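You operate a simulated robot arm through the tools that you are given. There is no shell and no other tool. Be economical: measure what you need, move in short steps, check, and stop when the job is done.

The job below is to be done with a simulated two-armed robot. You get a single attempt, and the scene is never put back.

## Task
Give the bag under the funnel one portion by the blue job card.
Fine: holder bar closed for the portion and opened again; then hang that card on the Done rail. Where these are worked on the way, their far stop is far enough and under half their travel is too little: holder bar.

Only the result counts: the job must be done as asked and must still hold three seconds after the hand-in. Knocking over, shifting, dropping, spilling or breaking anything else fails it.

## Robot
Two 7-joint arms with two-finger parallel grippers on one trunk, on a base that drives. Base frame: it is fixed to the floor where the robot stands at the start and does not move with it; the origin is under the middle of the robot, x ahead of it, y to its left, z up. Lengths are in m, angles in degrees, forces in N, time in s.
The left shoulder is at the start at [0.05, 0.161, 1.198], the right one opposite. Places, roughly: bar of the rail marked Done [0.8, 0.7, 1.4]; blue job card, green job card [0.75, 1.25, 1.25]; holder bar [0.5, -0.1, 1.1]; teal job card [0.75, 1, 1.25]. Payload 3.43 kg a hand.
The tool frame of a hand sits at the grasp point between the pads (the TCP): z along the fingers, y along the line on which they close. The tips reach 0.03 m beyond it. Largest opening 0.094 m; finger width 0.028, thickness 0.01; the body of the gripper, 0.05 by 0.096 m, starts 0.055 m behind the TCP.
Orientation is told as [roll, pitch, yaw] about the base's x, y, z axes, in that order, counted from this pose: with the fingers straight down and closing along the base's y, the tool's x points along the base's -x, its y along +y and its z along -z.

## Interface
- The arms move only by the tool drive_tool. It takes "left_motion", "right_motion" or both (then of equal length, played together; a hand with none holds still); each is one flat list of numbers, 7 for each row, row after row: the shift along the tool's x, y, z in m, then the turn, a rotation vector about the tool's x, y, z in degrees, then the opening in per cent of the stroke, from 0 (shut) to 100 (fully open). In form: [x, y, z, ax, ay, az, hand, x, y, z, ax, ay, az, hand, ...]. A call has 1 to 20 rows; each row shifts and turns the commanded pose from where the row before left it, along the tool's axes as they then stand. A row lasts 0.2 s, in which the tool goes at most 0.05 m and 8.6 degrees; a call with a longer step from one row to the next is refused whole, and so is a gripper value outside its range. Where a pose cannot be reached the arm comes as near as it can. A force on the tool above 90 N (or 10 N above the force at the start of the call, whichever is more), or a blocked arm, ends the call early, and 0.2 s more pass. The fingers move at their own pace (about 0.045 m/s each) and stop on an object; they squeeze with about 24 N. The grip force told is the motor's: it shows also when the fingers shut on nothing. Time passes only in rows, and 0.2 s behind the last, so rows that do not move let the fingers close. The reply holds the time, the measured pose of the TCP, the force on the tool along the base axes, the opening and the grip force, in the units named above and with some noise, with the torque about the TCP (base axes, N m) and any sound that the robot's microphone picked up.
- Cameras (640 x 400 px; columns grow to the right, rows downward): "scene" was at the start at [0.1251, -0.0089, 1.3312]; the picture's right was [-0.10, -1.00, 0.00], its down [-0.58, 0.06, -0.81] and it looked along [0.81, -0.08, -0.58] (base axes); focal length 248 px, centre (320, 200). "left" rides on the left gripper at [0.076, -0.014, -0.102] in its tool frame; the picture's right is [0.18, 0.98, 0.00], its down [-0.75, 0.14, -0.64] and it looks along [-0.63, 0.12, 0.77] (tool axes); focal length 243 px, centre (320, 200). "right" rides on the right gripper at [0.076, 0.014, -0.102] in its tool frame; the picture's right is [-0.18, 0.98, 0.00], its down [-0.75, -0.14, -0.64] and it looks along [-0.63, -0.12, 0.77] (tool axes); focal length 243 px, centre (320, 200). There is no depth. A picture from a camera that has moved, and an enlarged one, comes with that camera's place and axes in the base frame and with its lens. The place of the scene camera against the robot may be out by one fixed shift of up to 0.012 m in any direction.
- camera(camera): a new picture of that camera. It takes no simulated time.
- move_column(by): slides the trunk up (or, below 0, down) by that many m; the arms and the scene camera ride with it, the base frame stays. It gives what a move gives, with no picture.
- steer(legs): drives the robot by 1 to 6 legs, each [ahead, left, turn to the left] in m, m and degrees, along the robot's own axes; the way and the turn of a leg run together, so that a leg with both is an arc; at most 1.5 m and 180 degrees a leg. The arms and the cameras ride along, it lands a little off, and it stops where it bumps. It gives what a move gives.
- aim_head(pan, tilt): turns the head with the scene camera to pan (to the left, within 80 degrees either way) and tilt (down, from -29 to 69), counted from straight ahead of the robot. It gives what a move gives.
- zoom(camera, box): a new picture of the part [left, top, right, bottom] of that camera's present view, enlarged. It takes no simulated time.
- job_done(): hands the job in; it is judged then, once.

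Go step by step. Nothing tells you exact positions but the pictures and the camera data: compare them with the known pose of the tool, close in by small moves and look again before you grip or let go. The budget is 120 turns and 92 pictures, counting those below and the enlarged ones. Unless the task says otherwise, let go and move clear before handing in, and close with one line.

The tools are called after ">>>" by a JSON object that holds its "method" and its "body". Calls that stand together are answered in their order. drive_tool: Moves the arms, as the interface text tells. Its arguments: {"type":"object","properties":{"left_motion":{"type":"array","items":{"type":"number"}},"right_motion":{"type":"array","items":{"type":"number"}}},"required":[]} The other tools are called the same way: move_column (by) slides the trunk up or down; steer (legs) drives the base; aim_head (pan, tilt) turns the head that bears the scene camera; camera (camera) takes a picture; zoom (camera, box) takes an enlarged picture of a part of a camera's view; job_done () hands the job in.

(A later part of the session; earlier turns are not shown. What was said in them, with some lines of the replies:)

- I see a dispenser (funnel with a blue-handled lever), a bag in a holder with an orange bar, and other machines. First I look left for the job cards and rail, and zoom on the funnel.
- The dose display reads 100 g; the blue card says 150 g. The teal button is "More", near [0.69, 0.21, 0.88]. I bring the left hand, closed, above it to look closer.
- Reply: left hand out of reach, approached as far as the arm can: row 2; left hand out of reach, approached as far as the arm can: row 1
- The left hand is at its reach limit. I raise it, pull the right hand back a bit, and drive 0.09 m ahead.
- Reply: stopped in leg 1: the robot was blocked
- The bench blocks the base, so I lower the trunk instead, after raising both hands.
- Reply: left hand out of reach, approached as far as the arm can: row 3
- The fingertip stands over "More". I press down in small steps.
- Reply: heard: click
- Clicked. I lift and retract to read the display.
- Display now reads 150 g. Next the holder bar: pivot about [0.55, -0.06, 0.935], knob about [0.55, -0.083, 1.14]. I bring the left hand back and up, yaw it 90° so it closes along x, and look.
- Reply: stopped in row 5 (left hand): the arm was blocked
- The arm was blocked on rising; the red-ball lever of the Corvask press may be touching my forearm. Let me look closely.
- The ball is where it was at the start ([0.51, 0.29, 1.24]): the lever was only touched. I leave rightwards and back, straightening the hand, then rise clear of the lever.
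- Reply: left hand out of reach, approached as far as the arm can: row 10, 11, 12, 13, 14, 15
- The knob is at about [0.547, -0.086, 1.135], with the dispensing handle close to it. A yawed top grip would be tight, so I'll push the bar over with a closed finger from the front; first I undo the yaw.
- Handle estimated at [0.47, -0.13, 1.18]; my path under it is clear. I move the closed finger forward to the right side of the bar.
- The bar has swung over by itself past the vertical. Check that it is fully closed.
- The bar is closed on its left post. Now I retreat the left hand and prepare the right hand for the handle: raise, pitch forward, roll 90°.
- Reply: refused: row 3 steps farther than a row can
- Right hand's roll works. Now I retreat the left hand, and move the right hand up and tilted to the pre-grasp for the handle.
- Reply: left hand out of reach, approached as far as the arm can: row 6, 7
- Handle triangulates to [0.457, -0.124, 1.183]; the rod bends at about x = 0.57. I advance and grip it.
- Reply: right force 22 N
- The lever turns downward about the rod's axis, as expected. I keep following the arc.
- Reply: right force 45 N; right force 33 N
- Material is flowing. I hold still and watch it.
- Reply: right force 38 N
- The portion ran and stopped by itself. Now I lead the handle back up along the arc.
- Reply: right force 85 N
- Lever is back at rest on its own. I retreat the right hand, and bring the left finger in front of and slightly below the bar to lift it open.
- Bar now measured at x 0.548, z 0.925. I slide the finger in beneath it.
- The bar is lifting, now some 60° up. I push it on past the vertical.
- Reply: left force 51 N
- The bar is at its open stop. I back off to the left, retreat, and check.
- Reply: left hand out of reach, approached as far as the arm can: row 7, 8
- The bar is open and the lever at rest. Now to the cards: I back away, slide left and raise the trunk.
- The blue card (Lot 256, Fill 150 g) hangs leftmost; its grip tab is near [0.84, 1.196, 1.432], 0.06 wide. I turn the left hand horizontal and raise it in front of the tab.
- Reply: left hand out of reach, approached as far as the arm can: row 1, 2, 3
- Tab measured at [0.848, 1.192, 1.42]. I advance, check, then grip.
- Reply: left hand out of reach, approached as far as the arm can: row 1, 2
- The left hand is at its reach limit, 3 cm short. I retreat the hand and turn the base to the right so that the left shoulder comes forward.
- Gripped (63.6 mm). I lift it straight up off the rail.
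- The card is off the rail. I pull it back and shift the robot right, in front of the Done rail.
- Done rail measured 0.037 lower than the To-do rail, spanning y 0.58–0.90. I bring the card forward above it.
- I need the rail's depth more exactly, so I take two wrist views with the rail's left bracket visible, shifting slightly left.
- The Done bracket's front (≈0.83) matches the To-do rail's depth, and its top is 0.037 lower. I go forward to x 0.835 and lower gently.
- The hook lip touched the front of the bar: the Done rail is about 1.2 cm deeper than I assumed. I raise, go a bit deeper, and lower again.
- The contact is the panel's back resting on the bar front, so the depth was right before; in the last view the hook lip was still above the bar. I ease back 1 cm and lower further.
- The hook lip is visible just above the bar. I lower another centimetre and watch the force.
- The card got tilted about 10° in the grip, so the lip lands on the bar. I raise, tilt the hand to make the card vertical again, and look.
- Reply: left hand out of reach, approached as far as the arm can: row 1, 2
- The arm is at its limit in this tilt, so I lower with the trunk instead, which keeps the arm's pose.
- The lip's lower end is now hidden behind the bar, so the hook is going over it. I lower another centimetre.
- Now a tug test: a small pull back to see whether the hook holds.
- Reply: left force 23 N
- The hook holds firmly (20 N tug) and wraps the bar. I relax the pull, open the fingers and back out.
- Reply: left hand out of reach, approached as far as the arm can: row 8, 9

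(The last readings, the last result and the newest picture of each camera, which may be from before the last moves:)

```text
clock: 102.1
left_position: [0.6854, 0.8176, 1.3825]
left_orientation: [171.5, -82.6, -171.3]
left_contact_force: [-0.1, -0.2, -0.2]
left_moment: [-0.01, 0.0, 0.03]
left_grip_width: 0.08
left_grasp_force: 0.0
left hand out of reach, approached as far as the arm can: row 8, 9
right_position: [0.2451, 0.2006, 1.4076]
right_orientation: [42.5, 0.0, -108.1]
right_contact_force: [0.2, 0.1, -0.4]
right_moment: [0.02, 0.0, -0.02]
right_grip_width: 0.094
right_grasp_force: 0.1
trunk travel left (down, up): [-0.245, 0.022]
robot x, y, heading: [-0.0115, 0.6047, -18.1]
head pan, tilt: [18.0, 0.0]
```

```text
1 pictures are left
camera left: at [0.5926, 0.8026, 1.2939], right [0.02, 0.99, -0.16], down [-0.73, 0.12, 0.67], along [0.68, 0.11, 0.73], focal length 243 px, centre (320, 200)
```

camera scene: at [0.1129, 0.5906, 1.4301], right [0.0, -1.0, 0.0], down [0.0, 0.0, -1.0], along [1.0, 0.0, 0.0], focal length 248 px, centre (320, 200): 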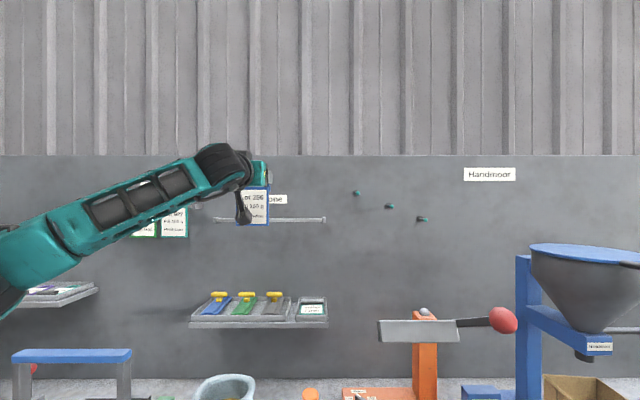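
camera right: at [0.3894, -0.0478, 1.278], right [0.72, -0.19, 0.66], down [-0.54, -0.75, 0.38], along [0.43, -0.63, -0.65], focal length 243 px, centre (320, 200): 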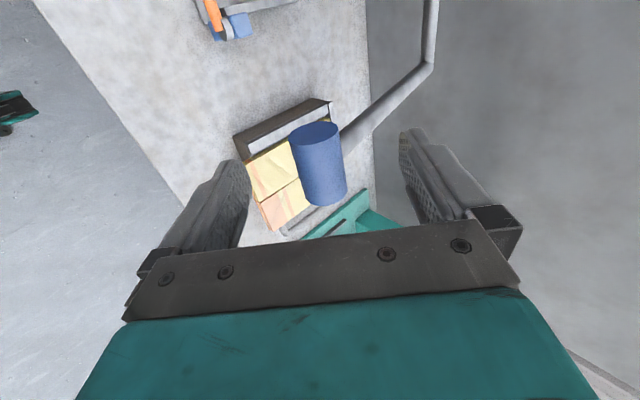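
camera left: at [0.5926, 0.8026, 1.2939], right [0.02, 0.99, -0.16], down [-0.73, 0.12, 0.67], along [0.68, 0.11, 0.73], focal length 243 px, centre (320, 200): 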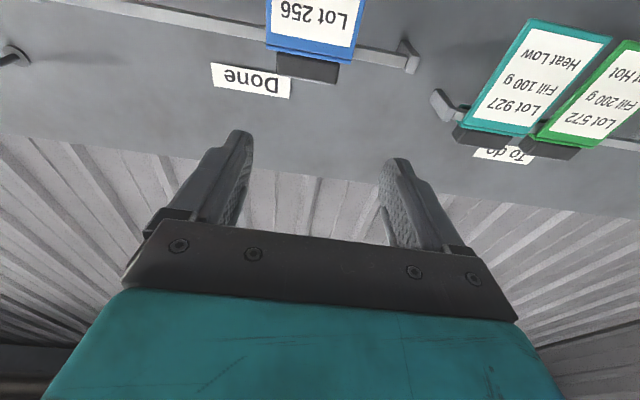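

The blue card hangs on the Done rail and the hand is clear. One last overall look at the bench.

>>> {"method": "aim_head", "body": {"pan": -5, "tilt": 12}}

>>> {"method": "camera", "body": {"camera": "scene"}}

```text
clock: 103.0
left_position: [0.685, 0.8151, 1.3827]
left_orientation: [171.6, -82.4, -171.5]
left_contact_force: [-0.2, -0.3, 0.1]
left_moment: [0.03, 0.02, 0.01]
left_grip_width: 0.0799
left_grasp_force: 0.1
right_position: [0.246, 0.2002, 1.4071]
right_orientation: [42.5, 0.0, -108.2]
right_contact_force: [0.0, 0.3, 0.4]
right_moment: [-0.02, -0.04, 0.02]
right_grip_width: 0.094
right_grasp_force: 0.1
trunk travel left (down, up): [-0.245, 0.022]
robot x, y, heading: [-0.0118, 0.6043, -18.3]
head pan, tilt: [-5.0, 12.0]
```

```text
0 pictures are left
camera scene: at [0.1088, 0.5542, 1.3889], right [-0.39, -0.92, 0.0], down [-0.19, 0.08, -0.98], along [0.9, -0.38, -0.21], focal length 248 px, centre (320, 200)
```

scene: 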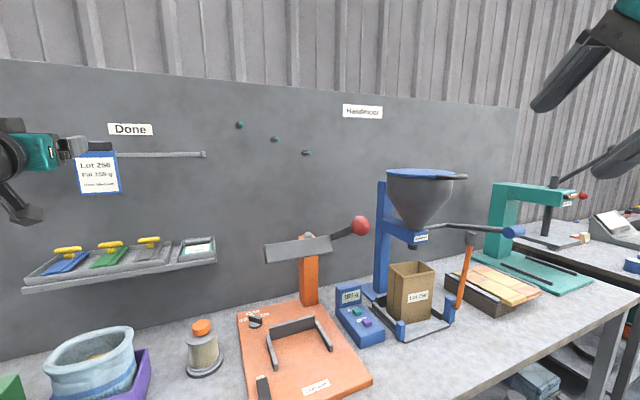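

Everything is in place: the bar is open, the lever is at rest, the card is on the Done rail and both hands are clear.

>>> {"method": "job_done", "body": {}}

```text
The job is handed in.
```

The bag under the funnel got one 150 g portion with the holder bar closed; the bar is open again and the blue card hangs on the Done rail. On the way, my left arm briefly touched the red-ball lever, but in later pictures it stands where it started.
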